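You operate a simulated robot arm through the tools that you are given. There is no shell and no other tool.

Carry out the task below with a simulated robot arm. There is one attempt and no reset: what you move stays moved.

TASK
Clamp the blue pack and stick on the label the yellow card names.
Fine: push it to the grey stop first; free the green clamp afterwards. Where these are worked on the way, their far stop is far enough and under half their travel is too little: green clamp.

The check looks at the end state, three seconds after you hand in, the way a careful person would. Anything else that was tipped, shoved, dropped, spilled or broken makes it a failure.

THE ROBOT
A 6-joint arm with a two-finger parallel gripper, fixed in place. Base frame: the origin is at the foot of the arm, x ahead of it, y to its left, z up; the work surface is at about z = 800. Units: mm, rad, N and s.
With the tool pointing down near the work surface it reaches from about 260 to 680 mm from the base axis. Its first joint turns from -1.152 to 1.152 rad. Payload 2.9 kg.
The TCP is the grasp point between the finger pads, 30 mm short of the fingertips. In the tool frame z runs along the fingers and y along their closing line. The gripper opens to 110 mm. The fingers are 20 mm wide and 10 mm thick; the gripper's body (48 by 112 mm) begins 55 mm behind the TCP.
Orientation is that of the tool frame in the base frame, as [roll, pitch, yaw] about the fixed x, y, z axes, in that order (R = Rz(yaw) Ry(pitch) Rx(roll)). With the fingers straight down and closing along the base's y, the tool's x points along the base's -x, its y along +y and its z along -z.

THE INTERFACE
- The arm moves only by the tool send_rows. Its argument "commands" is a list that holds one entry, the list of rows, each a list of 6 numbers: the shift along the tool's x, y, z in mm, then the turn, a rotation vector about the tool's x, y, z in degrees. In form: [[[x, y, z, rx, ry, rz], ...]]. A call has 1 to 20 rows; each row is the pose to reach, as a shift and turn from the pose commanded when the call began, along the tool's axes at that moment. "claw" is the closure in counts, from 0 (fully open) to 255 (shut), set as the call begins (left out, the last holds). Rows are played at 5 a second. More than 50 mm and 0.15 rad between two rows, or a gripper value outside its range, and nothing of the call is played. Where a pose cannot be reached the arm comes as near as it can. A force on the tool above 50 N (or 10 N above the force at the start of the call, whichever is more), or a blocked arm, ends the call early, and 0.2 s more pass. Each finger travels about 108 mm/s and halts on what it meets, pressing with about 30 N; the grip force reading is that of the motor and also rises with nothing between the fingers. The clock runs only during rows and for 0.2 s after the last one: add rows that repeat a pose to give the fingers time. It gives the time, the measured TCP pose, the force on the tool (base axes), the opening and the grip force at its end, in the units of the frame above (readings bear some noise), with the torque about the TCP (base axes, N m) and any sound that the robot's microphone picked up, and new pictures: "show" is both (left out), scene, wrist or none.
- Cameras (640 x 400 px; columns grow to the right, rows downward): "scene" is fixed at [73.5, 441.5, 1390]; the picture's right is [-0.76, -0.64, 0.00], its down [-0.36, 0.43, -0.83] and it looks along [0.53, -0.63, -0.56] (base axes); focal length 354 px, centre (320, 200). "wrist" rides on the gripper at [73, 17, -103] in the tool frame; the picture's right is [-0.23, 0.97, 0.00], its down [-0.76, -0.18, -0.62] and it looks along [-0.61, -0.14, 0.78] (tool axes); focal length 222 px, centre (320, 200). There is no depth. A picture from a camera that has moved, and an enlarged one, comes with that camera's place and axes in the base frame and with its lens. The place of the scene camera against the robot may be out by one fixed shift of up to 18 mm in any direction.
- zoom(camera, box): a new picture of the part [left, top, right, bottom] of that camera's present view, enlarged. The clock stands still meanwhile.
- hand_in(): hands the job in; it is judged then, once.

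Nothing tells you positions but the pictures and the camera data. Unless the task says otherwise, let go and move clear before handing in.

The tools are called after "Request:" as a command line: name --argument value ..., lists and objects as JSON in quotes. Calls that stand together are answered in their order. send_rows: Moves the arm, as the interface text tells. Its arguments: {"type":"object","properties":{"commands":{"type":"array"},"claw":{"type":"number"},"show":{"type":"string","enum":["both","scene","wrist","none"]}},"required":["commands"]} The other tools are called the same way: zoom (camera, box) takes an enlarged picture of a part of a camera's view; hand_in () hands the job in.

At the start:

```text
clock: 0.0
tool_pos: [413.8, -104.8, 1005.4]
ee_rot: [-3.141, -0.002, 3.141]
contact_force: [0.6, 1.0, 0.2]
ft_torque: [0.02, -0.02, 0.01]
grip_width: 109.9
gripper_force: 0.0
```

scene: 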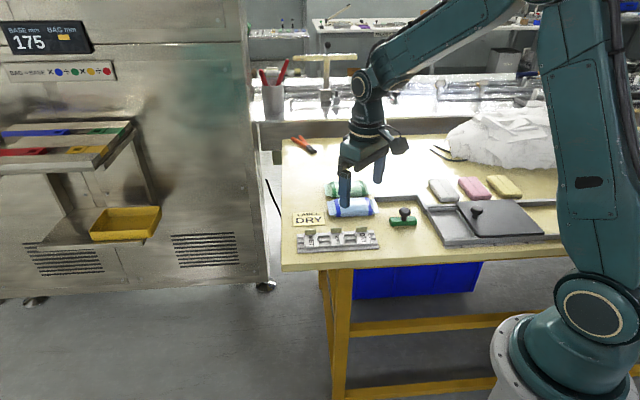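
wrist: 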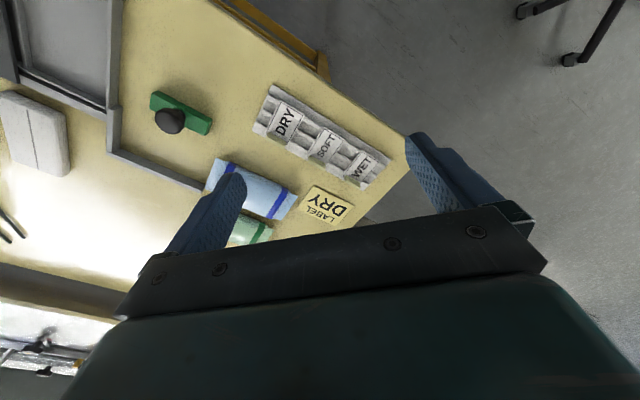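

I see a bench with a blue pack, a green pack, a green clamp with a knob, a label rack (DRY, SOFT, WET) and a yellow card that reads "LABEL DRY". I'll zoom in before moving anything.

Request:
zoom --camera "scene" --box '[280, 160, 440, 260]'

Request:
zoom --camera "wrist" --box '[100, 50, 420, 250]'

Request:
zoom --camera "scene" --box '[400, 130, 580, 260]'

Request:
zoom --camera "wrist" --box '[0, 0, 240, 200]'

```text
4.00 times, centred on (360, 210) of scene
camera zoom: at [73.5, 441.5, 1390.0], right [-0.76, -0.64, 0.0], down [-0.36, 0.43, -0.83], along [0.53, -0.63, -0.56], focal length 1417 px, centre (160, 160)
```

zoom: 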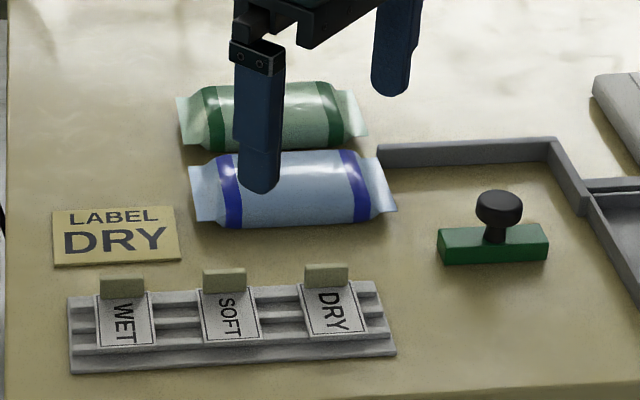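

```text
2.00 times, centred on (260, 150) of wrist
camera zoom: at [341.5, -87.5, 1107.6], right [0.23, 0.97, 0.0], down [0.76, -0.18, 0.62], along [0.61, -0.14, -0.78], focal length 444 px, centre (440, 300)
```

zoom: 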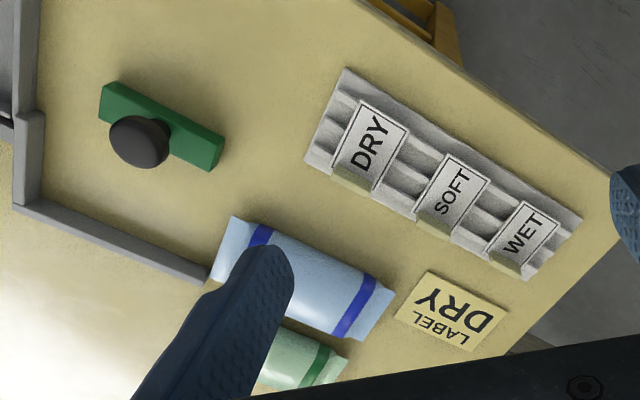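

```text
3.08 times, centred on (490, 195) of scene
camera zoom: at [73.5, 441.5, 1390.0], right [-0.76, -0.64, 0.0], down [-0.36, 0.43, -0.83], along [0.53, -0.63, -0.56], focal length 1090 px, centre (-203, 215)
```

zoom: 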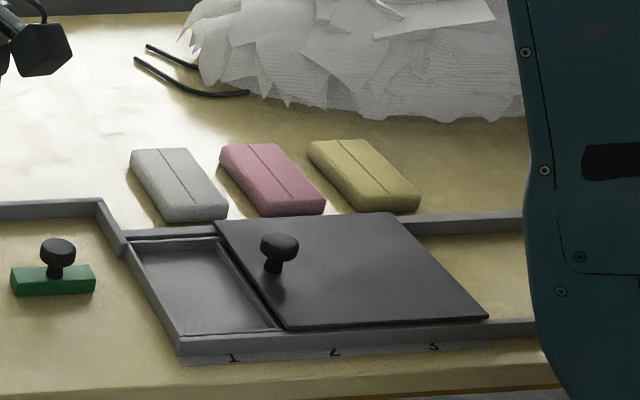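

```text
2.00 times, centred on (120, 100) of wrist
camera zoom: at [341.5, -87.5, 1107.6], right [0.23, 0.97, 0.0], down [0.76, -0.18, 0.62], along [0.61, -0.14, -0.78], focal length 444 px, centre (720, 400)
```

zoom: 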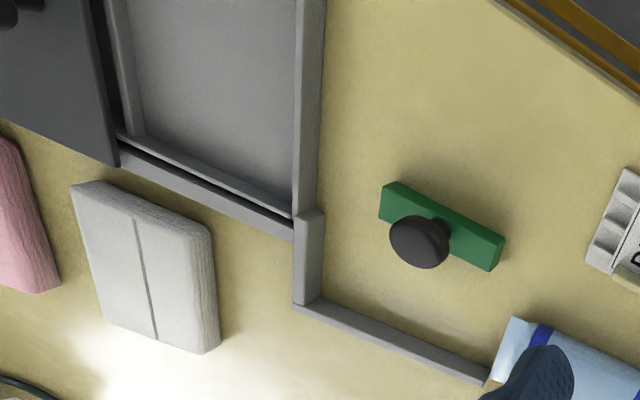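

The table layout sits at about 40–45° to the base frame. The blue pack is near (520, -243), the clamp near (390, -280) and the rack runs from (432, -154) to (521, -65). I'll zoom closer on each part.

Request:
zoom --camera "wrist" --box '[140, 80, 220, 145]'

Request:
zoom --camera "wrist" --box '[245, 80, 405, 195]'

Request:
zoom --camera "scene" --box '[290, 220, 390, 260]'

Request:
zoom --camera "scene" --box '[320, 175, 430, 235]'

Request:
zoom --camera "scene" --box '[0, 0, 280, 260]'

```text
6.15 times, centred on (180, 112) of wrist
camera zoom: at [341.5, -87.5, 1107.6], right [0.23, 0.97, 0.0], down [0.76, -0.18, 0.62], along [0.61, -0.14, -0.78], focal length 1367 px, centre (1182, 738)
```

zoom: 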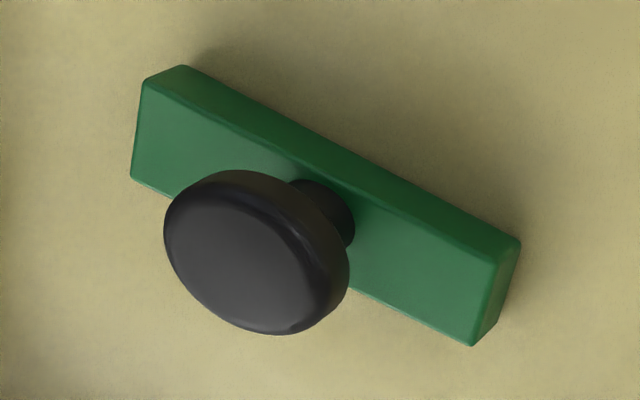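

```text
3.48 times, centred on (325, 138) of wrist
camera zoom: at [341.5, -87.5, 1107.6], right [0.23, 0.97, 0.0], down [0.76, -0.18, 0.62], along [0.61, -0.14, -0.78], focal length 773 px, centre (303, 417)
```

zoom: 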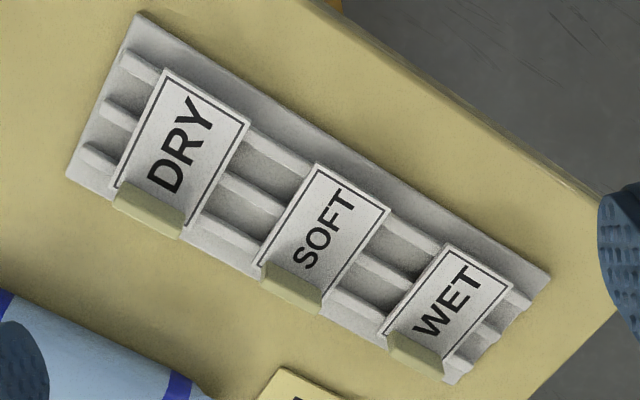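

```text
6.40 times, centred on (340, 240) of scene
camera zoom: at [73.5, 441.5, 1390.0], right [-0.76, -0.64, 0.0], down [-0.36, 0.43, -0.83], along [0.53, -0.63, -0.56], focal length 2267 px, centre (192, -56)
```

zoom: 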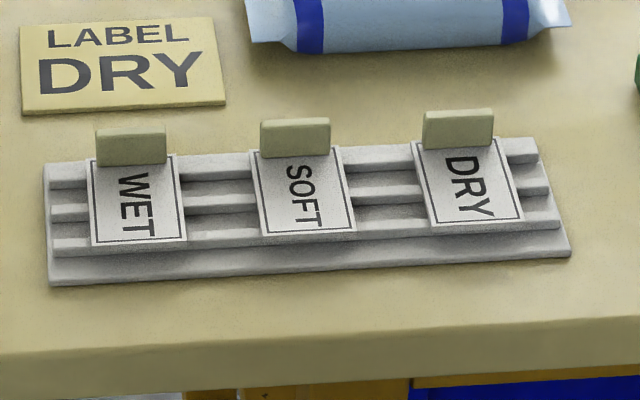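

```text
5.82 times, centred on (375, 205) of scene
camera zoom: at [73.5, 441.5, 1390.0], right [-0.76, -0.64, 0.0], down [-0.36, 0.43, -0.83], along [0.53, -0.63, -0.56], focal length 2061 px, centre (0, 171)
```

zoom: 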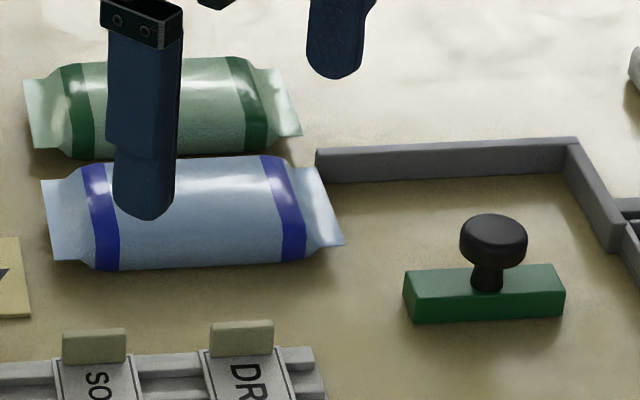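

```text
1.54 times, centred on (140, 130) of scene
camera zoom: at [73.5, 441.5, 1390.0], right [-0.76, -0.64, 0.0], down [-0.36, 0.43, -0.83], along [0.53, -0.63, -0.56], focal length 545 px, centre (597, 308)
```

zoom: 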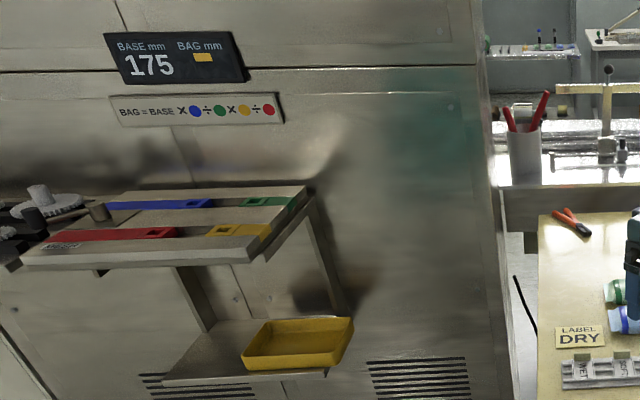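

The blue pack needs to slide along −e1 (e1 is the 45° table direction) into the channel between the grey fence and the green clamp. I'll turn the tool 45° to line up with the table and move to a better viewing spot, staying high.

Request:
send_rows --commands '[[[8.4, -33, 0, 0, 0, -5.6], [16.8, -66, 0, 0, 0, -11.2], [25, -98, 0, 0, 0, -16.8], [33.5, -131, 0, 0, 0, -22.5], [42, -164, 0, 0, 0, -28], [50, -196, 0, 0, 0, -33.7], [58.5, -229, 0, 0, 0, -39.4], [67, -262, 0, 0, 0, -45], [67, -262, 0, 0, 0, -45]]]'

```text
clock: 2.0
tool_pos: [347.3, -367.2, 1004.1]
ee_rot: [3.139, 0.0, -2.358]
contact_force: [0.1, -0.6, 0.3]
ft_torque: [-0.01, 0.04, 0.0]
grip_width: 110.2
gripper_force: 0.2
camera wrist: at [283.9, -406.1, 1107.6], right [-0.53, 0.85, 0.0], down [0.66, 0.41, 0.62], along [0.53, 0.33, -0.78], focal length 222 px, centre (320, 200)
```

scene: 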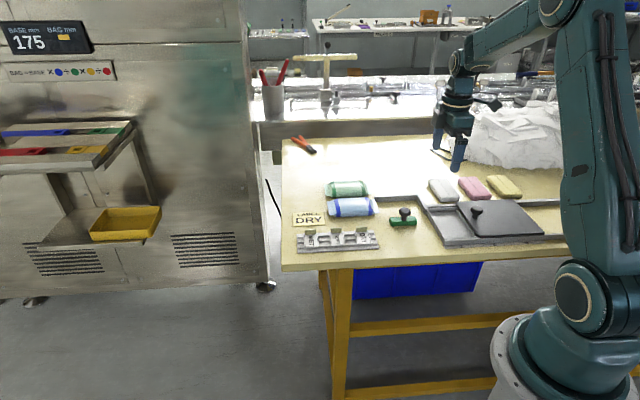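
wrist: 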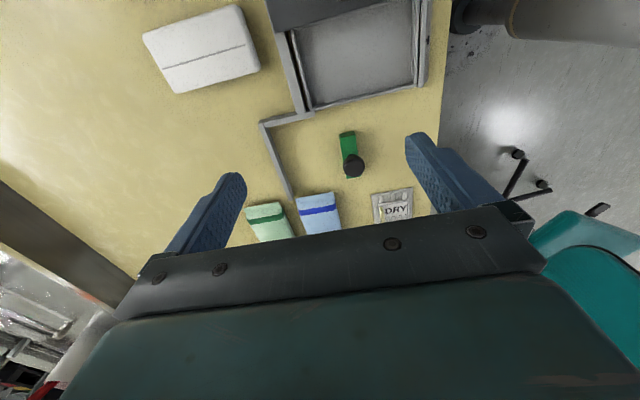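

The gripper hides the lower half of this view, so I'll shift along +e1 to bring the pack and channel into the clear part of the picture.

Request:
send_rows --commands '[[[-40, 0, 0, 0, 0, 0], [-80, 0, 0, 0, 0, 0], [-120, 0, 0, 0, 0, 0], [-160, 0, 0, 0, 0, 0], [-160, 0, 0, 0, 0, 0]]]' --show "wrist"

```text
clock: 3.2
tool_pos: [460.5, -256.4, 1004.3]
ee_rot: [3.14, 0.0, -2.358]
contact_force: [0.6, 0.1, 0.3]
ft_torque: [-0.02, 0.03, 0.02]
grip_width: 109.8
gripper_force: 0.0
camera wrist: at [397.2, -294.2, 1107.4], right [-0.53, 0.85, 0.0], down [0.67, 0.41, 0.62], along [0.53, 0.33, -0.78], focal length 222 px, centre (320, 200)
```

wrist: 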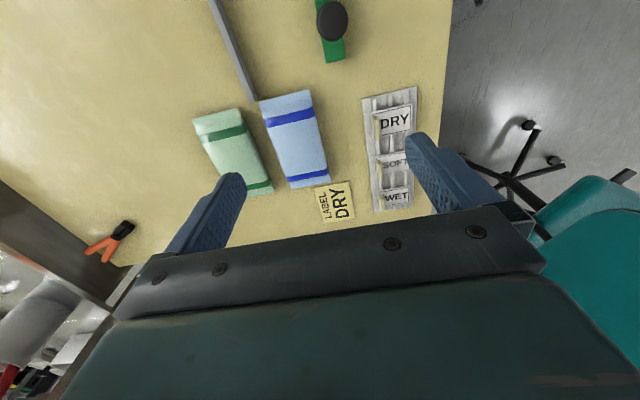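

Request:
zoom --camera "wrist" --box '[180, 0, 340, 100]'

Request:
zoom --camera "wrist" --box '[180, 80, 370, 230]'

Request:
zoom --camera "wrist" --box '[340, 70, 440, 220]'

```text
4.00 times, centred on (260, 50) of wrist
camera zoom: at [397.2, -294.2, 1107.4], right [-0.53, 0.85, 0.0], down [0.67, 0.41, 0.62], along [0.53, 0.33, -0.78], focal length 888 px, centre (560, 800)
```

zoom: 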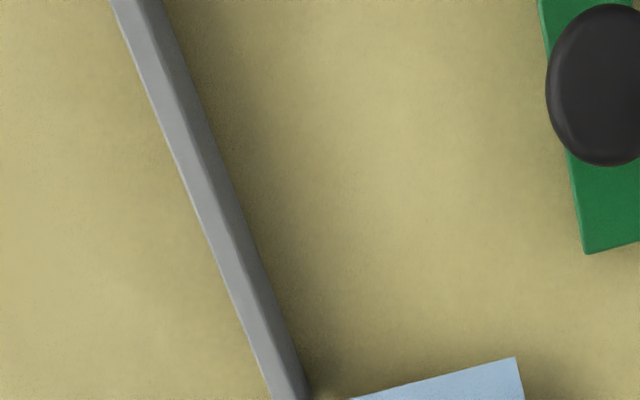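

```text
2.67 times, centred on (275, 155) of wrist
camera zoom: at [397.2, -294.2, 1107.4], right [-0.53, 0.85, 0.0], down [0.67, 0.41, 0.62], along [0.53, 0.33, -0.78], focal length 592 px, centre (440, 320)
```

zoom: 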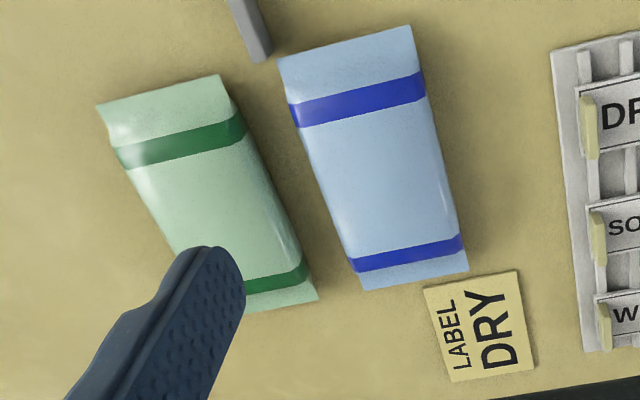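

```text
2.67 times, centred on (390, 145) of wrist
camera zoom: at [397.2, -294.2, 1107.4], right [-0.53, 0.85, 0.0], down [0.67, 0.41, 0.62], along [0.53, 0.33, -0.78], focal length 592 px, centre (133, 347)
```

zoom: 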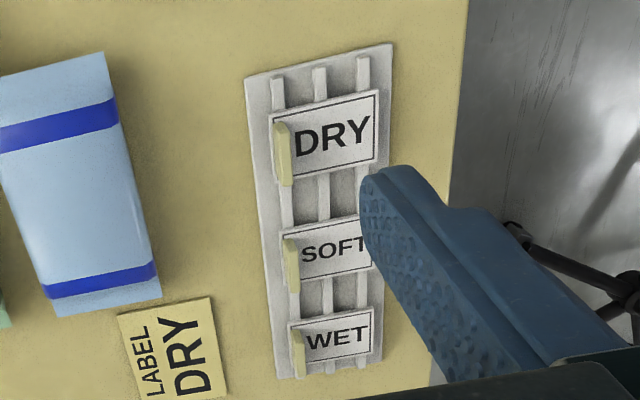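

The blue pack spans s 130–268 and n 517–581 (s along e1, n towards the fence). The fence face is at n≈585 and the clamp's inner face at n≈490. I'll set the fingers partly open and go above the pack's far end, next to the yellow card, checking the card's thickness on the way.

Request:
zoom --camera "scene" --box '[290, 200, 340, 235]'

Request:
send_rows --commands '[[[-36, -10, 0, 0, 0, 0], [-72, -21, 0, 0, 0, 0], [-109, -32, 0, 0, 0, 0], [-145.7, -42.1, 0, 0, 0, 0], [-145.7, -42.1, 45, 0, 0, 0], [-145.7, -42.1, 90, 0, 0, 0], [-145.7, -42.1, 120, 0, 0, 0], [-145.7, -42.1, 120, 0, 0, 0]]]' --claw 162

```text
11.43 times, centred on (315, 218) of scene
camera zoom: at [73.5, 441.5, 1390.0], right [-0.76, -0.64, 0.0], down [-0.36, 0.43, -0.83], along [0.53, -0.63, -0.56], focal length 4048 px, centre (377, 0)
```

zoom: 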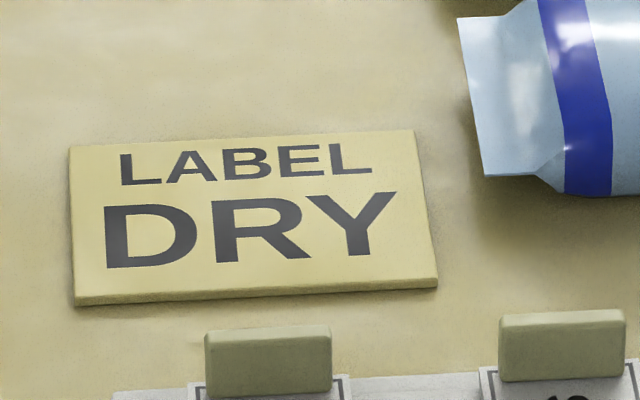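

```text
clock: 5.0
tool_pos: [593.9, -180.2, 883.5]
ee_rot: [3.14, 0.0, -2.355]
contact_force: [-0.1, 1.2, -0.5]
ft_torque: [-0.02, 0.0, -0.01]
grip_width: 40.2
gripper_force: 0.1
camera wrist: at [529.0, -219.3, 987.0], right [-0.53, 0.85, 0.0], down [0.66, 0.41, 0.62], along [0.53, 0.33, -0.78], focal length 222 px, centre (320, 200)
```

scene: 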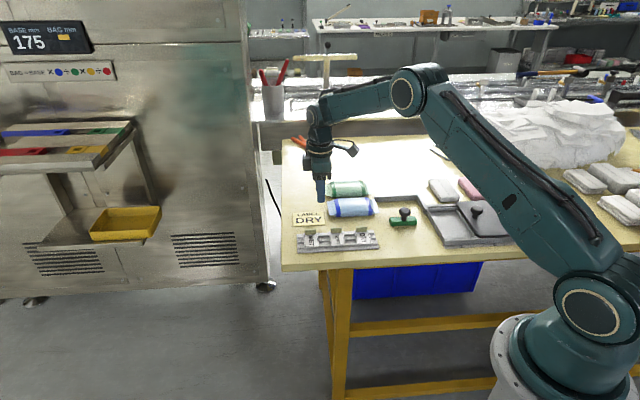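
wrist: 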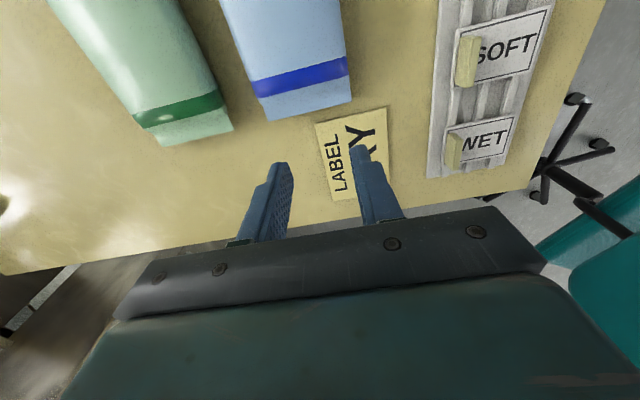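

The new view confirms the pack's end at s≈267 and n 517–582. The card is only about 3 mm thick, so I'll lower the fingertips to about 6–7 mm above the table, clear of it.

Request:
send_rows --commands '[[[0, -2, 15, 0, 0, 0], [0, -2, 30, 0, 0, 0], [0, -2, 40, 0, 0, 0], [0, -2, 46.5, 0, 0, 0], [0, -2, 46.5, 0, 0, 0]]]'

Request:
zoom --camera "scene" --box '[290, 170, 390, 235]'

```text
clock: 6.2
tool_pos: [595.2, -182.3, 838.0]
ee_rot: [3.14, 0.001, -2.357]
contact_force: [0.6, -0.6, 0.4]
ft_torque: [0.02, 0.02, -0.04]
grip_width: 40.3
gripper_force: 0.0
camera wrist: at [530.4, -221.0, 941.3], right [-0.53, 0.85, 0.0], down [0.67, 0.41, 0.62], along [0.53, 0.33, -0.78], focal length 222 px, centre (320, 200)
```

scene: 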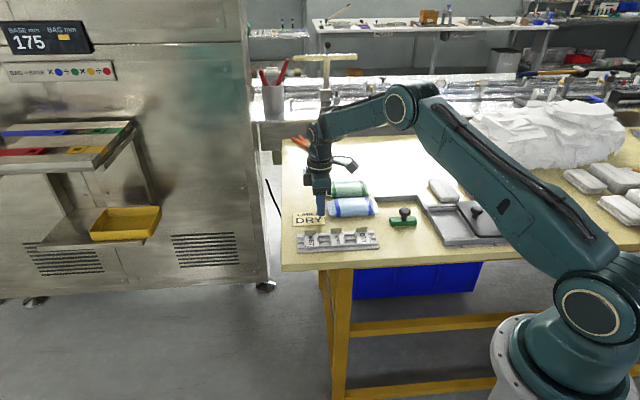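
wrist: 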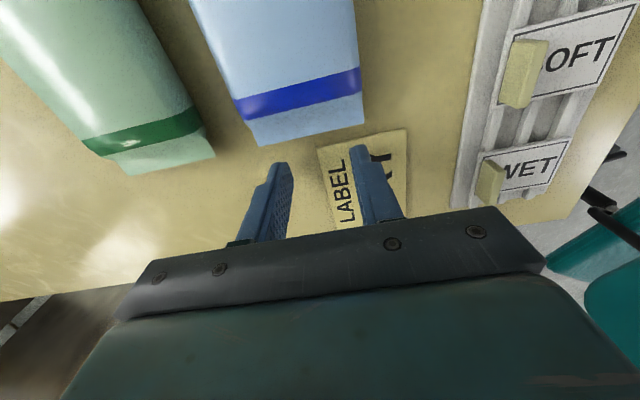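

```text
6.15 times, centred on (340, 202) of scene
camera zoom: at [73.5, 441.5, 1390.0], right [-0.76, -0.64, 0.0], down [-0.36, 0.43, -0.83], along [0.53, -0.63, -0.56], focal length 2180 px, centre (197, 185)
```

zoom: 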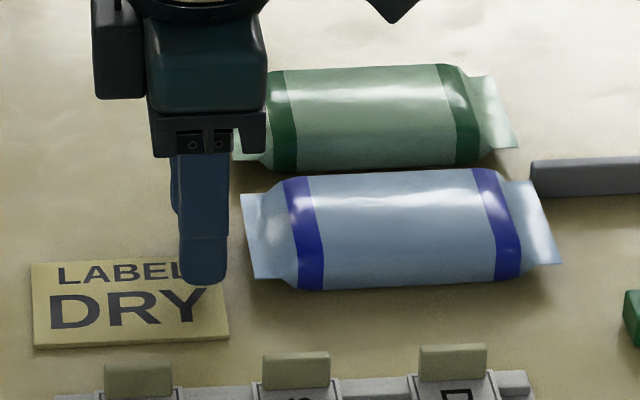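

The fingertips clear the card and sit just behind the pack's end. I'll start pushing slowly along −e1 and check that the pack moves straight.

Request:
send_rows --commands '[[[6, 0, 1, 0, 0, 0], [12, 0, 1, 0, 0, 0], [16, 0, 1, 0, 0, 0], [20, 0, 1, 0, 0, 0], [24, 0, 1, 0, 0, 0], [28, 0, 1, 0, 0, 0], [32, 0, 1, 0, 0, 0], [36, 0, 1, 0, 0, 0], [40, 0, 1, 0, 0, 0]]]'

Request:
zoom --camera "scene" --box '[290, 170, 430, 250]'

```text
clock: 8.2
tool_pos: [567.0, -211.3, 837.0]
ee_rot: [3.141, 0.001, -2.357]
contact_force: [-0.4, 0.0, 0.2]
ft_torque: [-0.01, -0.01, -0.01]
grip_width: 40.1
gripper_force: 0.0
camera wrist: at [502.7, -249.5, 940.5], right [-0.53, 0.85, 0.0], down [0.66, 0.41, 0.62], along [0.53, 0.33, -0.78], focal length 222 px, centre (320, 200)
```

scene: 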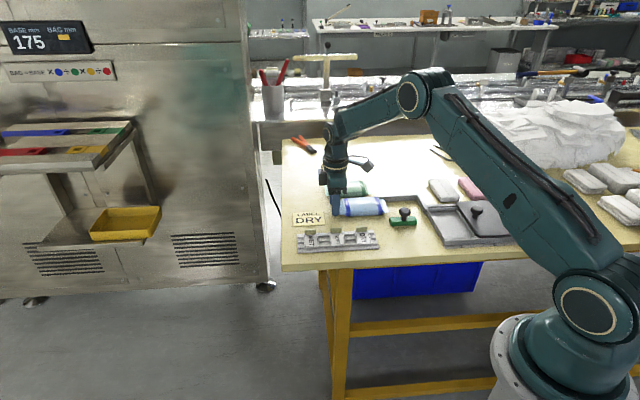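
wrist: 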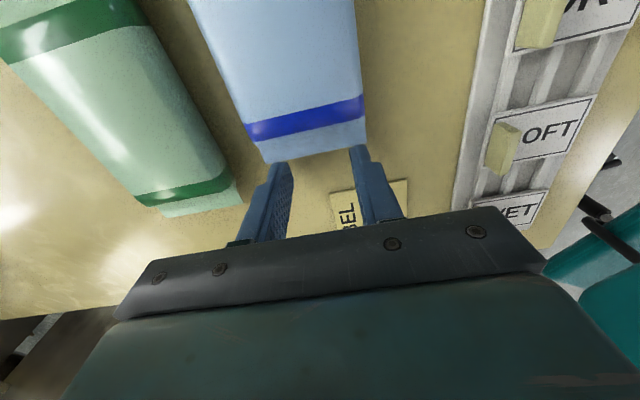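

```text
4.57 times, centred on (360, 210) of scene
camera zoom: at [73.5, 441.5, 1390.0], right [-0.76, -0.64, 0.0], down [-0.36, 0.43, -0.83], along [0.53, -0.63, -0.56], focal length 1619 px, centre (137, 154)
```

zoom: 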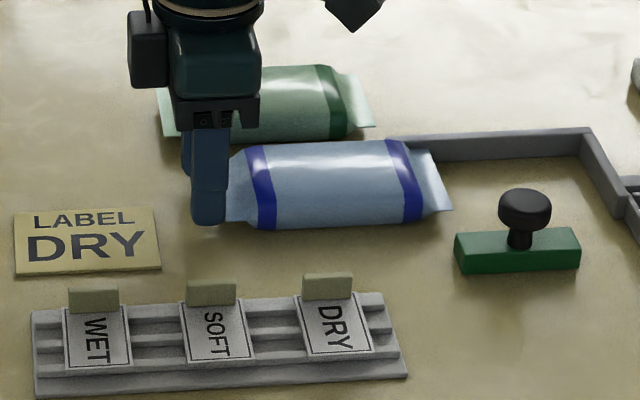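

The pack slides straight and has entered the channel. I'll keep pushing.

Request:
send_rows --commands '[[[5, 0, 0, 0, 0, 0], [10, 0, 0, 0, 0, 0], [15, 0, 0, 0, 0, 0], [20, 0, 0, 0, 0, 0], [25, 0, 0, 0, 0, 0], [30, 0, 0, 0, 0, 0], [35, 0, 0, 0, 0, 0], [40, 0, 0, 0, 0, 0], [45, 0, 0, 0, 0, 0], [50, 0, 0, 0, 0, 0], [55, 0, 0, 0, 0, 0], [60, 0, 0, 0, 0, 0], [65, 0, 0, 0, 0, 0], [70, 0, 0, 0, 0, 0], [75, 0, 0, 0, 0, 0]]]'

Request:
zoom --camera "scene" --box '[320, 160, 460, 250]'

```text
clock: 11.4
tool_pos: [512.4, -263.7, 836.4]
ee_rot: [3.14, 0.0, -2.357]
contact_force: [-0.4, 0.3, 0.2]
ft_torque: [0.01, -0.04, 0.0]
grip_width: 40.1
gripper_force: 0.2
camera wrist: at [449.2, -302.4, 939.9], right [-0.53, 0.85, 0.0], down [0.67, 0.41, 0.62], along [0.53, 0.33, -0.78], focal length 222 px, centre (320, 200)
```

scene: 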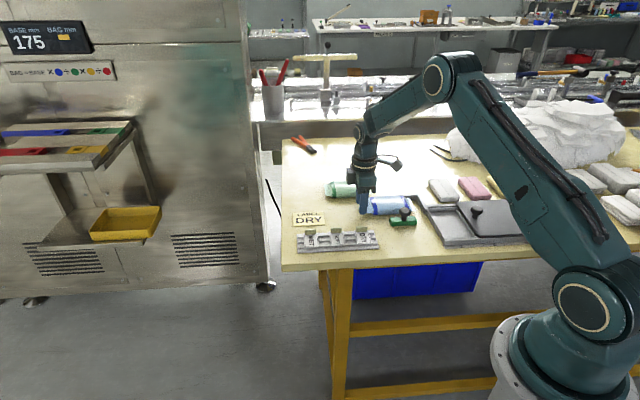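
wrist: 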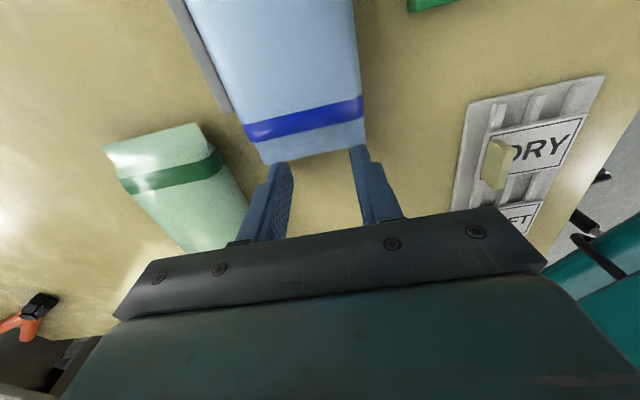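

```text
4.44 times, centred on (390, 205) of scene
camera zoom: at [73.5, 441.5, 1390.0], right [-0.76, -0.64, 0.0], down [-0.36, 0.43, -0.83], along [0.53, -0.63, -0.56], focal length 1574 px, centre (9, 178)
```

zoom: 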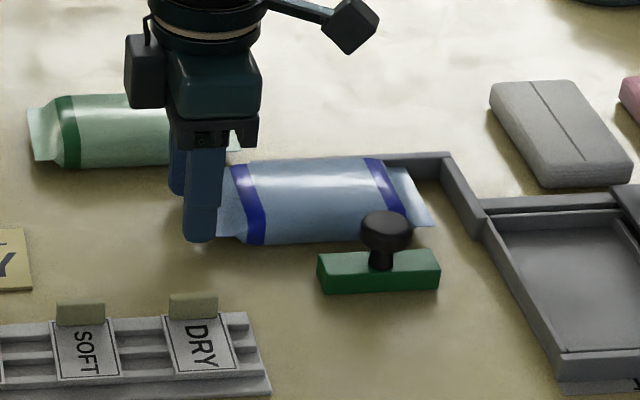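

The pack is still straight and about 28 mm from the stop. I'll go on in smaller steps and watch for contact.

Request:
send_rows --commands '[[[4, 0, 0, 0, 0, 0], [8, 0, 0, 0, 0, 0], [12, 0, 0, 0, 0, 0], [16, 0, 0, 0, 0, 0], [19, 0, 0, 0, 0, 0], [21, 0, 0, 0, 0, 0], [22.5, 0, 0, 0, 0, 0], [24, 0, 0, 0, 0, 0]]]'

Request:
zoom --camera "scene" --box '[340, 170, 460, 245]'

```text
clock: 13.2
tool_pos: [497.3, -280.4, 836.2]
ee_rot: [3.14, 0.0, -2.356]
contact_force: [-0.4, 0.0, 0.1]
ft_torque: [-0.02, 0.0, 0.0]
grip_width: 40.2
gripper_force: 0.1
camera wrist: at [432.5, -318.9, 940.0], right [-0.53, 0.85, 0.0], down [0.67, 0.41, 0.62], along [0.53, 0.33, -0.78], focal length 222 px, centre (320, 200)
```

scene: 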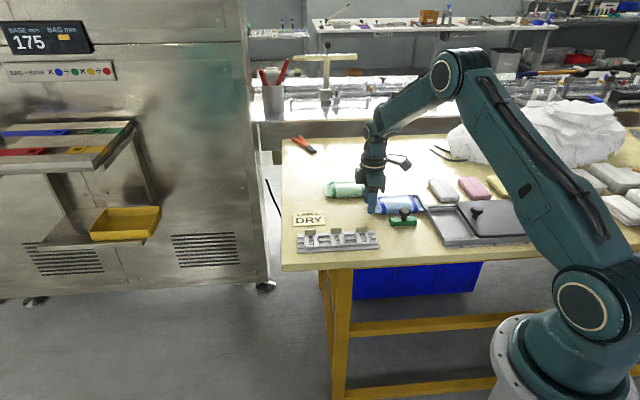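
wrist: 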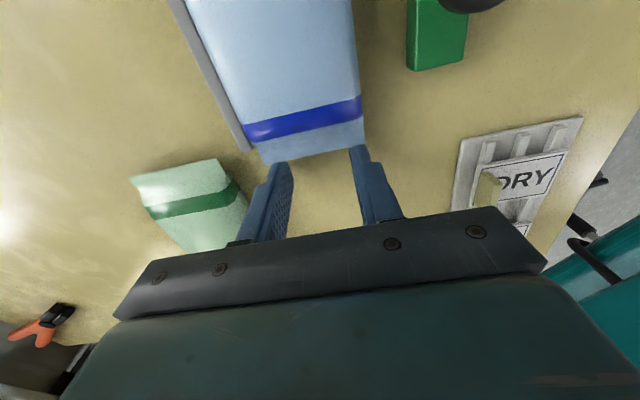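

```text
5.33 times, centred on (400, 208) of scene
camera zoom: at [73.5, 441.5, 1390.0], right [-0.76, -0.64, 0.0], down [-0.36, 0.43, -0.83], along [0.53, -0.63, -0.56], focal length 1889 px, centre (-107, 160)
```

zoom: 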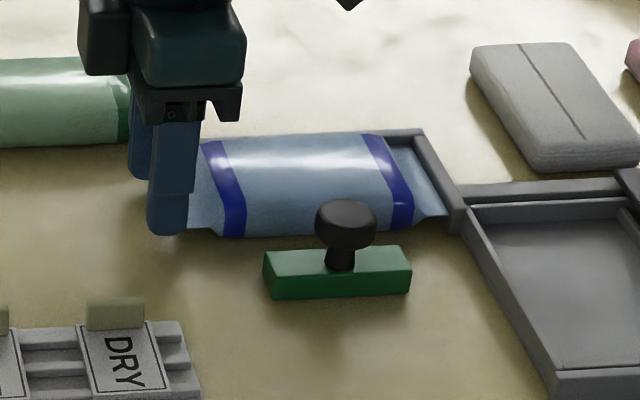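

The pack is within a few mm of the stop. I'll finish with 1 mm steps until I feel contact.

Request:
send_rows --commands '[[[1, 0, 0, 0, 0, 0], [2, 0, 0, 0, 0, 0], [3, 0, 0, 0, 0, 0], [4, 0, 0, 0, 0, 0]]]' --show "none"

Request:
zoom --camera "scene" --box '[340, 170, 460, 245]'

```text
clock: 14.2
tool_pos: [494.7, -280.1, 836.6]
ee_rot: [3.14, 0.002, -2.351]
contact_force: [10.9, 11.3, 0.6]
ft_torque: [0.3, -0.26, -0.07]
grip_width: 40.1
gripper_force: 0.1
```

```text
5.33 times, centred on (400, 208) of scene
camera zoom: at [73.7, 441.8, 1389.9], right [-0.76, -0.64, 0.0], down [-0.36, 0.43, -0.83], along [0.53, -0.63, -0.56], focal length 1889 px, centre (-107, 160)
```

zoom: 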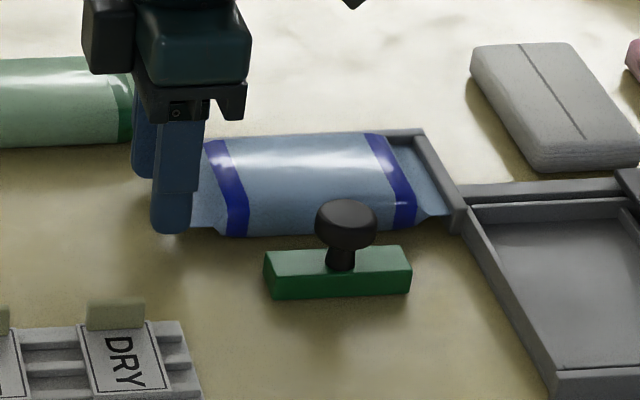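

I felt contact at about 16 N, so the pack is against the grey stop. I'll back off, rise, turn 90° so the fingers close along e1, and hover over the clamp knob.

Request:
send_rows --commands '[[[-8, 0, 0, 0, 0, 0], [-16, 0, -2, 0, 0, 0], [-16, 0, -45, 0, 0, 0], [-16, 0, -90, 0, 0, 0], [-16, 0, -110, 0, 0, 0], [-8, 6, -110, 0, 0, 8.2], [0, 12, -110, 0, 0, 16.4], [9, 18, -110, 0, 0, 24.6], [18, 24, -110, 0, 0, 32.8], [27, 30, -110, 0, 0, 41], [36, 36, -110, 0, 0, 49.2], [45, 43, -110, 0, 0, 57.4], [54, 50, -110, 0, 0, 65.6], [63, 56, -110, 0, 0, 73.8], [72, 62, -110, 0, 0, 82], [78.4, 68.3, -110, 0, 0, 90], [78.4, 68.3, -110, 0, 0, 90]]]'

Request:
zoom --camera "scene" --box '[340, 170, 460, 245]'

```text
clock: 17.8
tool_pos: [390.8, -290.6, 946.6]
ee_rot: [-3.141, -0.002, 2.354]
contact_force: [-0.8, -0.6, 0.8]
ft_torque: [0.0, 0.01, 0.01]
grip_width: 40.3
gripper_force: 0.0
camera wrist: at [351.0, -227.5, 1049.5], right [0.85, 0.53, 0.0], down [0.41, -0.67, 0.62], along [0.33, -0.53, -0.78], focal length 222 px, centre (320, 200)
```

scene: 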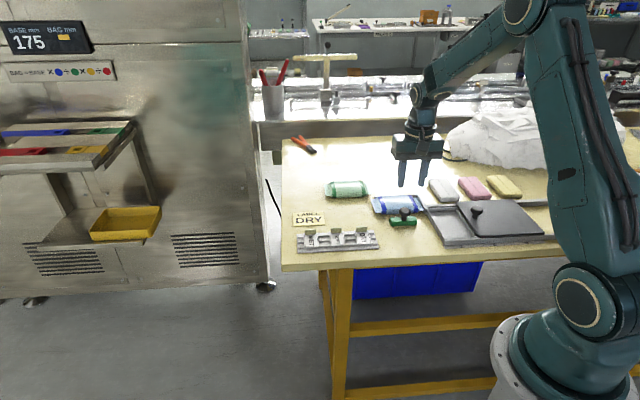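
wrist: 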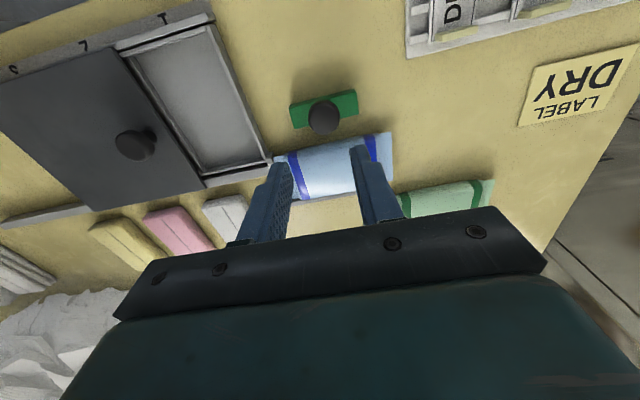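

```text
5.33 times, centred on (400, 208) of scene
camera zoom: at [73.5, 441.5, 1390.0], right [-0.76, -0.64, 0.0], down [-0.36, 0.43, -0.83], along [0.53, -0.63, -0.56], focal length 1889 px, centre (-107, 160)
```

zoom: 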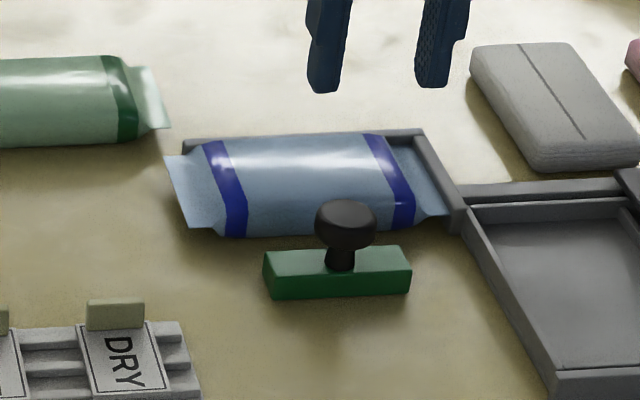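

Request:
zoom --camera "wrist" --box '[240, 70, 420, 220]'

```text
2.67 times, centred on (330, 145) of wrist
camera zoom: at [351.0, -227.5, 1049.5], right [0.85, 0.53, 0.0], down [0.41, -0.67, 0.62], along [0.33, -0.53, -0.78], focal length 592 px, centre (293, 347)
```

zoom: 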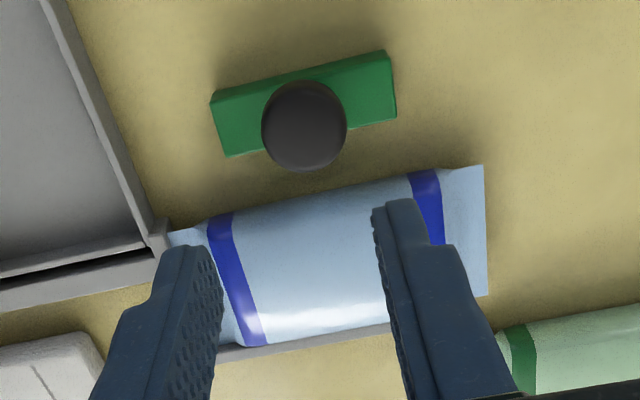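

The clamp block spans s 42–109 with its inner face at n≈488, and the pack edge is at n≈517, a gap of about 29 mm. I'll line up with the knob at about (75.4, 477.5), descend and grip it.

Request:
send_rows --commands '[[[3.8, 4.5, 0, 0, 0, 0], [3.8, 4.5, 30, 0, 0, 0], [3.8, 4.5, 60, 0, 0, 0], [3.8, 4.5, 80, 0, 0, 0], [3.8, 4.5, 91, 0, 0, 0], [3.8, 4.5, 91, 0, 0, 0]]]' --claw 116

Request:
zoom --camera "scene" --box '[360, 180, 440, 240]'

```text
clock: 19.2
tool_pos: [391.0, -283.8, 855.1]
ee_rot: [3.141, -0.002, 2.356]
contact_force: [0.1, -0.3, -0.5]
ft_torque: [-0.01, -0.03, 0.03]
grip_width: 60.2
gripper_force: 0.1
camera wrist: at [350.7, -219.6, 958.7], right [0.85, 0.53, 0.0], down [0.41, -0.66, 0.62], along [0.33, -0.53, -0.78], focal length 222 px, centre (320, 200)
```

scene: 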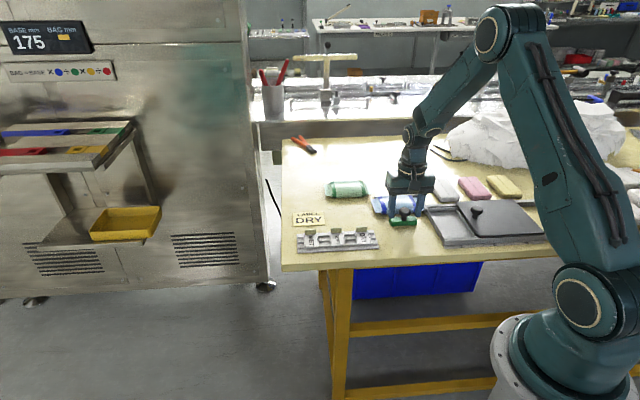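
wrist: 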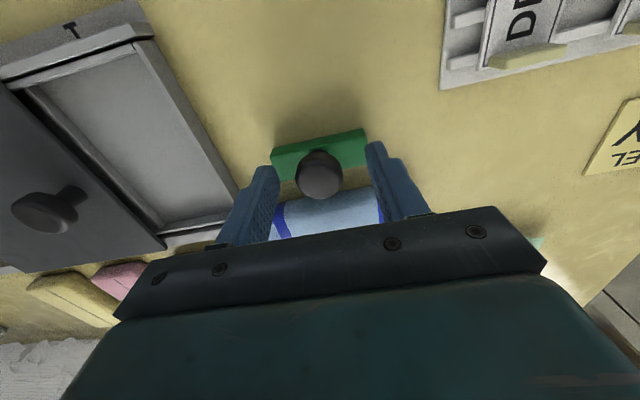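

```text
6.67 times, centred on (400, 210) of scene
camera zoom: at [73.5, 441.5, 1390.0], right [-0.76, -0.64, 0.0], down [-0.36, 0.43, -0.83], along [0.53, -0.63, -0.56], focal length 2362 px, centre (-213, 133)
```

zoom: 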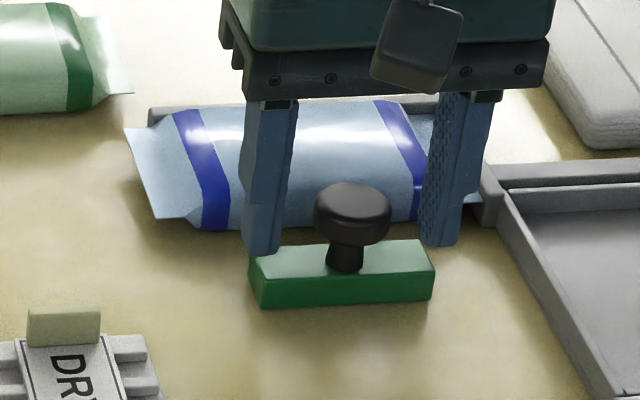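

The fingers straddle the knob well, just above the block. I'll close on it.

Request:
send_rows --commands '[[[0, 0, 0, 0, 0, 0], [0, 0, 0, 0, 0, 0], [0, 0, 0, 0, 0, 0]]]' --claw 255 --show "none"

Request:
zoom --camera "scene" --box '[360, 180, 440, 240]'

```text
clock: 20.0
tool_pos: [389.1, -284.1, 855.9]
ee_rot: [-3.138, -0.003, 2.354]
contact_force: [-4.1, -5.3, -2.9]
ft_torque: [-0.13, 0.02, -0.05]
grip_width: 28.7
gripper_force: 45.1
```

```text
6.67 times, centred on (400, 210) of scene
camera zoom: at [73.4, 441.3, 1390.0], right [-0.76, -0.64, 0.0], down [-0.36, 0.43, -0.83], along [0.53, -0.63, -0.56], focal length 2362 px, centre (-213, 133)
```

zoom: 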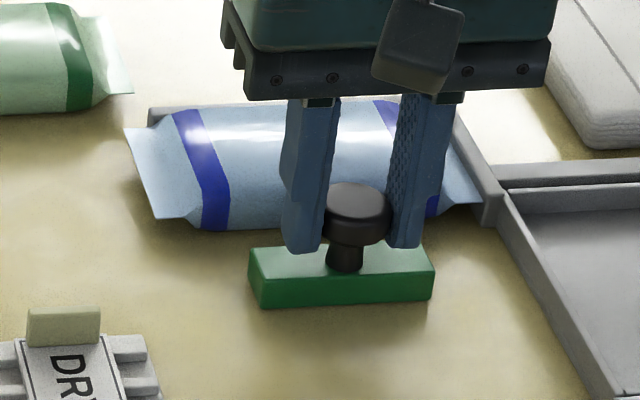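

I have the knob, with the grip at 28.7 mm. I'll slide it towards the pack in small steps.

Request:
send_rows --commands '[[[-3, 0, 0, 0, 0, 0], [-6, 0, 0, 0, 0, 0], [-9, 0, 0, 0, 0, 0], [-12, 0, 0, 0, 0, 0]]]' --show "none"

Request:
zoom --camera "scene" --box '[360, 180, 440, 240]'

```text
clock: 21.0
tool_pos: [398.1, -293.4, 855.5]
ee_rot: [-3.14, -0.001, 2.355]
contact_force: [-7.0, -6.4, -0.1]
ft_torque: [0.07, 0.33, 0.0]
grip_width: 29.2
gripper_force: 45.2
```

```text
6.67 times, centred on (400, 210) of scene
camera zoom: at [73.3, 441.3, 1390.0], right [-0.76, -0.64, 0.0], down [-0.36, 0.43, -0.83], along [0.53, -0.63, -0.56], focal length 2362 px, centre (-213, 133)
```

zoom: 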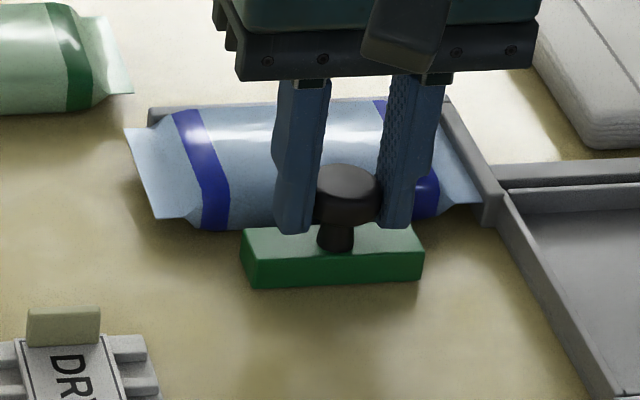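

The clamp slides freely. I'll continue until it meets the pack and seats it against the fence.

Request:
send_rows --commands '[[[-3, -0.5, 0, 0, 0, 0], [-6, -1, 0, 0, 0, 0], [-9, -1, 0, 0, 0, 0], [-12, -1, 0, 0, 0, 0], [-14, -1, 0, 0, 0, 0], [-16, -1, 0, 0, 0, 0]]]' --show "none"

Request:
zoom --camera "scene" --box '[360, 180, 440, 240]'

```text
clock: 22.4
tool_pos: [410.2, -304.4, 855.5]
ee_rot: [-3.141, -0.002, 2.358]
contact_force: [-4.1, 11.5, 5.1]
ft_torque: [-0.4, -0.55, 0.08]
grip_width: 28.9
gripper_force: 44.7
```

```text
6.67 times, centred on (400, 210) of scene
camera zoom: at [73.3, 441.8, 1389.9], right [-0.76, -0.64, 0.0], down [-0.36, 0.43, -0.83], along [0.53, -0.63, -0.56], focal length 2362 px, centre (-213, 133)
```

zoom: 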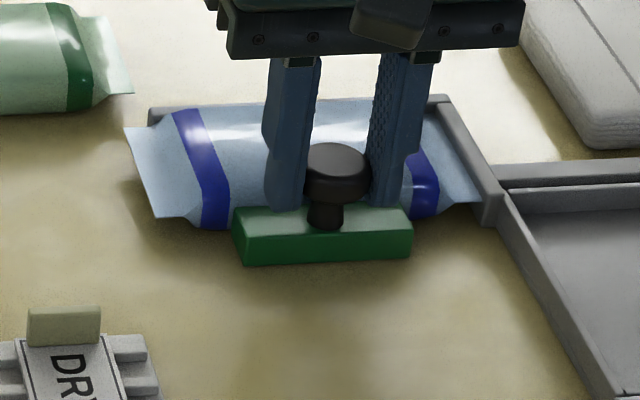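

I now feel about 11 N pushing back, so the clamp has met the pack or its own stop. I'll press a bit further in 1 mm steps to find out.

Request:
send_rows --commands '[[[-1, 0, 0, 0, 0, 0], [-2, 0, 0, 0, 0, 0], [-3, 0, 0, 0, 0, 0], [-3, 0, 0, 0, 0, 0]]]' --show "none"

Request:
zoom --camera "scene" --box '[360, 180, 440, 240]'

```text
clock: 23.4
tool_pos: [410.7, -305.0, 854.7]
ee_rot: [3.141, -0.011, 2.359]
contact_force: [-10.3, 30.7, 8.7]
ft_torque: [0.15, -0.08, 0.08]
grip_width: 29.0
gripper_force: 45.3
```

```text
6.67 times, centred on (400, 210) of scene
camera zoom: at [73.1, 442.3, 1389.7], right [-0.76, -0.64, 0.0], down [-0.36, 0.43, -0.83], along [0.53, -0.63, -0.56], focal length 2362 px, centre (-213, 133)
```

zoom: 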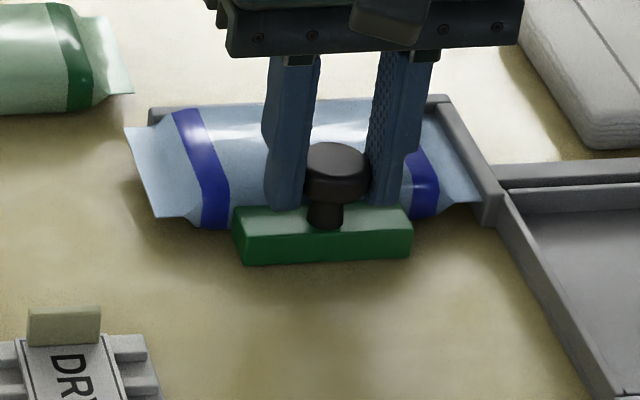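

That is a hard stop at about 32 N after 30 mm of travel, so the clamp is closed. I'll relax the push, open the fingers and lift straight up.

Request:
send_rows --commands '[[[2.5, 0, 0, 0, 0, 0], [2.5, 0, 0, 0, 0, 0]]]' --show "none"

Request:
send_rows --commands '[[[0, 0, 0, 0, 0, 0], [0, 0, 0, 0, 0, 0], [0, 0, -15, 0, 0, 0], [0, 0, -40, 0, 0, 0], [0, 0, -70, 0, 0, 0], [0, 0, -100, 0, 0, 0], [0, 0, -100, 0, 0, 0]]]' --claw 126

Request:
zoom --camera "scene" --box '[360, 180, 440, 240]'

Request:
zoom --camera "wrist" --box '[240, 70, 420, 220]'

```text
clock: 24.0
tool_pos: [409.9, -304.0, 855.4]
ee_rot: [3.139, -0.004, 2.357]
contact_force: [0.9, 18.3, -6.4]
ft_torque: [0.82, 0.53, 0.08]
grip_width: 28.9
gripper_force: 45.3
```

```text
clock: 25.6
tool_pos: [407.2, -304.2, 955.9]
ee_rot: [3.141, 0.0, 2.356]
contact_force: [0.6, -0.2, 1.1]
ft_torque: [-0.02, -0.01, 0.01]
grip_width: 56.0
gripper_force: 0.1
camera wrist: at [367.6, -241.3, 1058.4], right [0.85, 0.53, 0.0], down [0.41, -0.67, 0.62], along [0.33, -0.53, -0.78], focal length 222 px, centre (320, 200)
```

scene: 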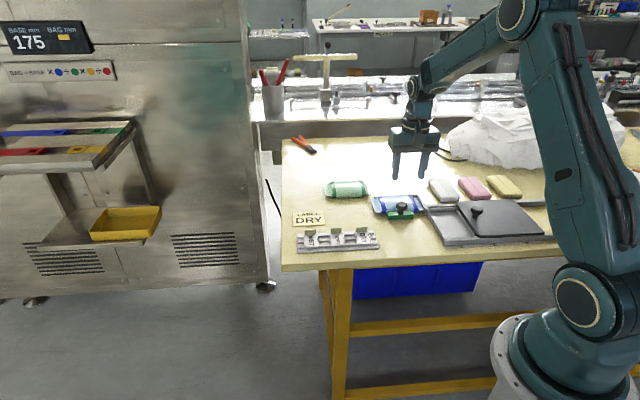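
wrist: 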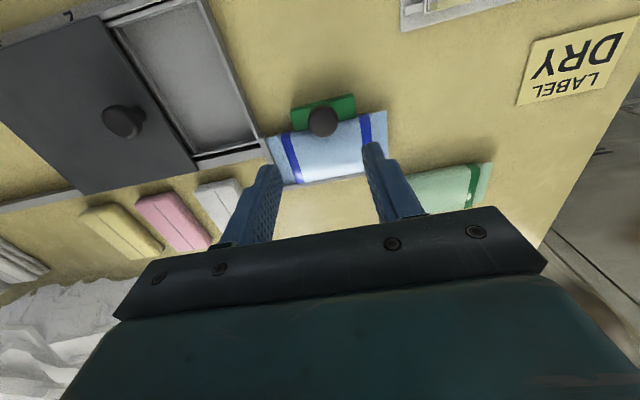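

```text
6.67 times, centred on (400, 210) of scene
camera zoom: at [73.5, 441.5, 1390.0], right [-0.76, -0.64, 0.0], down [-0.36, 0.43, -0.83], along [0.53, -0.63, -0.56], focal length 2362 px, centre (-213, 133)
```

zoom: 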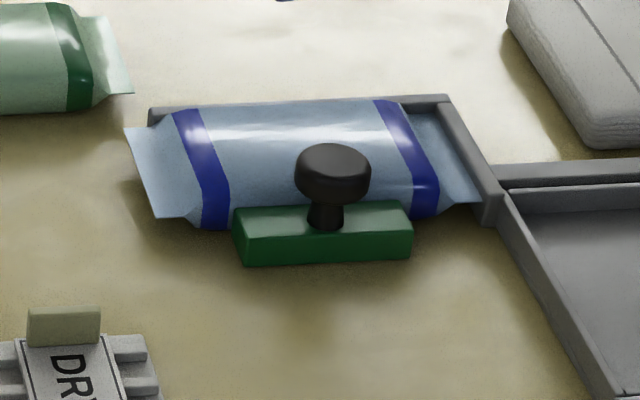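

```text
2.67 times, centred on (330, 145) of wrist
camera zoom: at [367.6, -241.3, 1058.4], right [0.85, 0.53, 0.0], down [0.41, -0.67, 0.62], along [0.33, -0.53, -0.78], focal length 592 px, centre (293, 347)
```

zoom: 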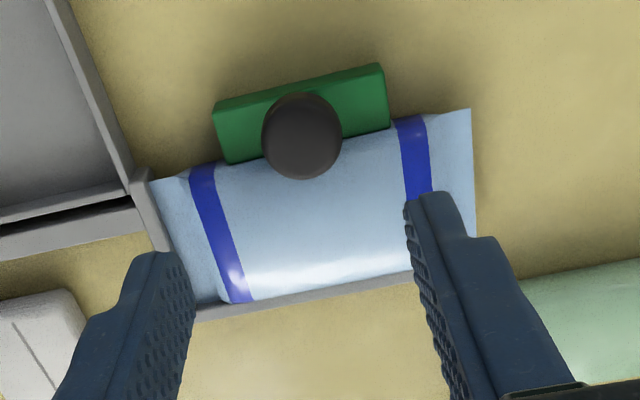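

The clamp is holding the pack, with its block face at n≈517. Next is the DRY label: I'll turn back so the fingers close along n, hover near the DRY tab and look closely.

Request:
send_rows --commands '[[[5, 12, 0, 0, 0, -8.2], [11, 24, 0, 0, 0, -16.4], [17, 36, 0, 0, 0, -24.6], [23, 48, 0, 0, 0, -32.8], [29, 60, 0, 0, 0, -41], [35, 72, 0, 0, 0, -49.2], [41, 84, 0, 0, 0, -57.4], [47, 96, 0, 0, 0, -65.6], [53, 108, 0, 0, 0, -73.8], [58, 120, 0, 0, 0, -82], [63, 132, 0, 0, 0, -90], [63, 132, 20, 0, 0, -90], [63, 132, 20, 0, 0, -90]]]' --claw 180 --show "wrist"

Request:
zoom --camera "wrist" --box '[240, 50, 440, 190]'

```text
clock: 28.4
tool_pos: [458.0, -166.6, 936.6]
ee_rot: [3.139, -0.001, -2.358]
contact_force: [0.5, -0.2, -1.1]
ft_torque: [-0.02, 0.0, 0.02]
grip_width: 32.2
gripper_force: 0.0
camera wrist: at [394.3, -205.6, 1039.5], right [-0.53, 0.85, 0.0], down [0.66, 0.41, 0.62], along [0.53, 0.33, -0.78], focal length 222 px, centre (320, 200)
```

wrist: 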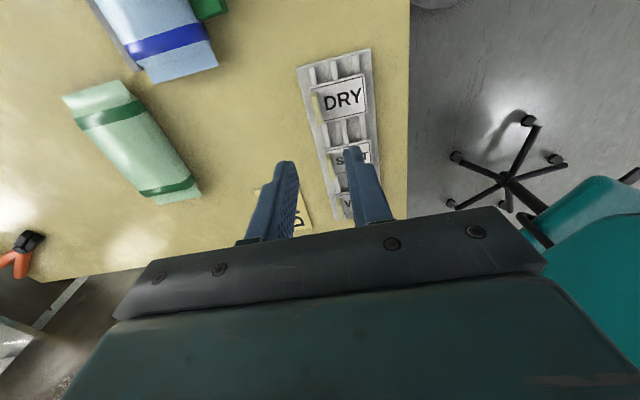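

```text
2.86 times, centred on (340, 120) of wrist
camera zoom: at [394.3, -205.6, 1039.5], right [-0.53, 0.85, 0.0], down [0.66, 0.41, 0.62], along [0.53, 0.33, -0.78], focal length 635 px, centre (263, 429)
```

zoom: 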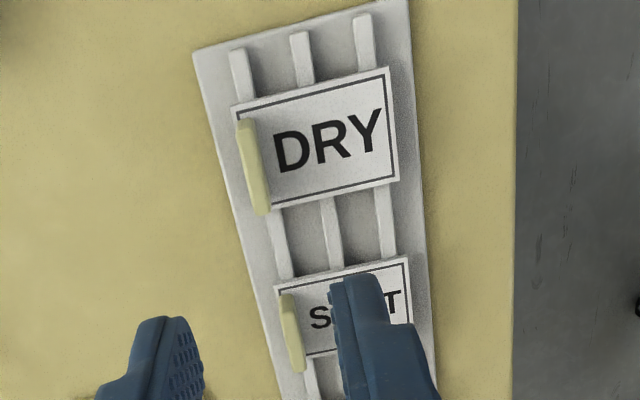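

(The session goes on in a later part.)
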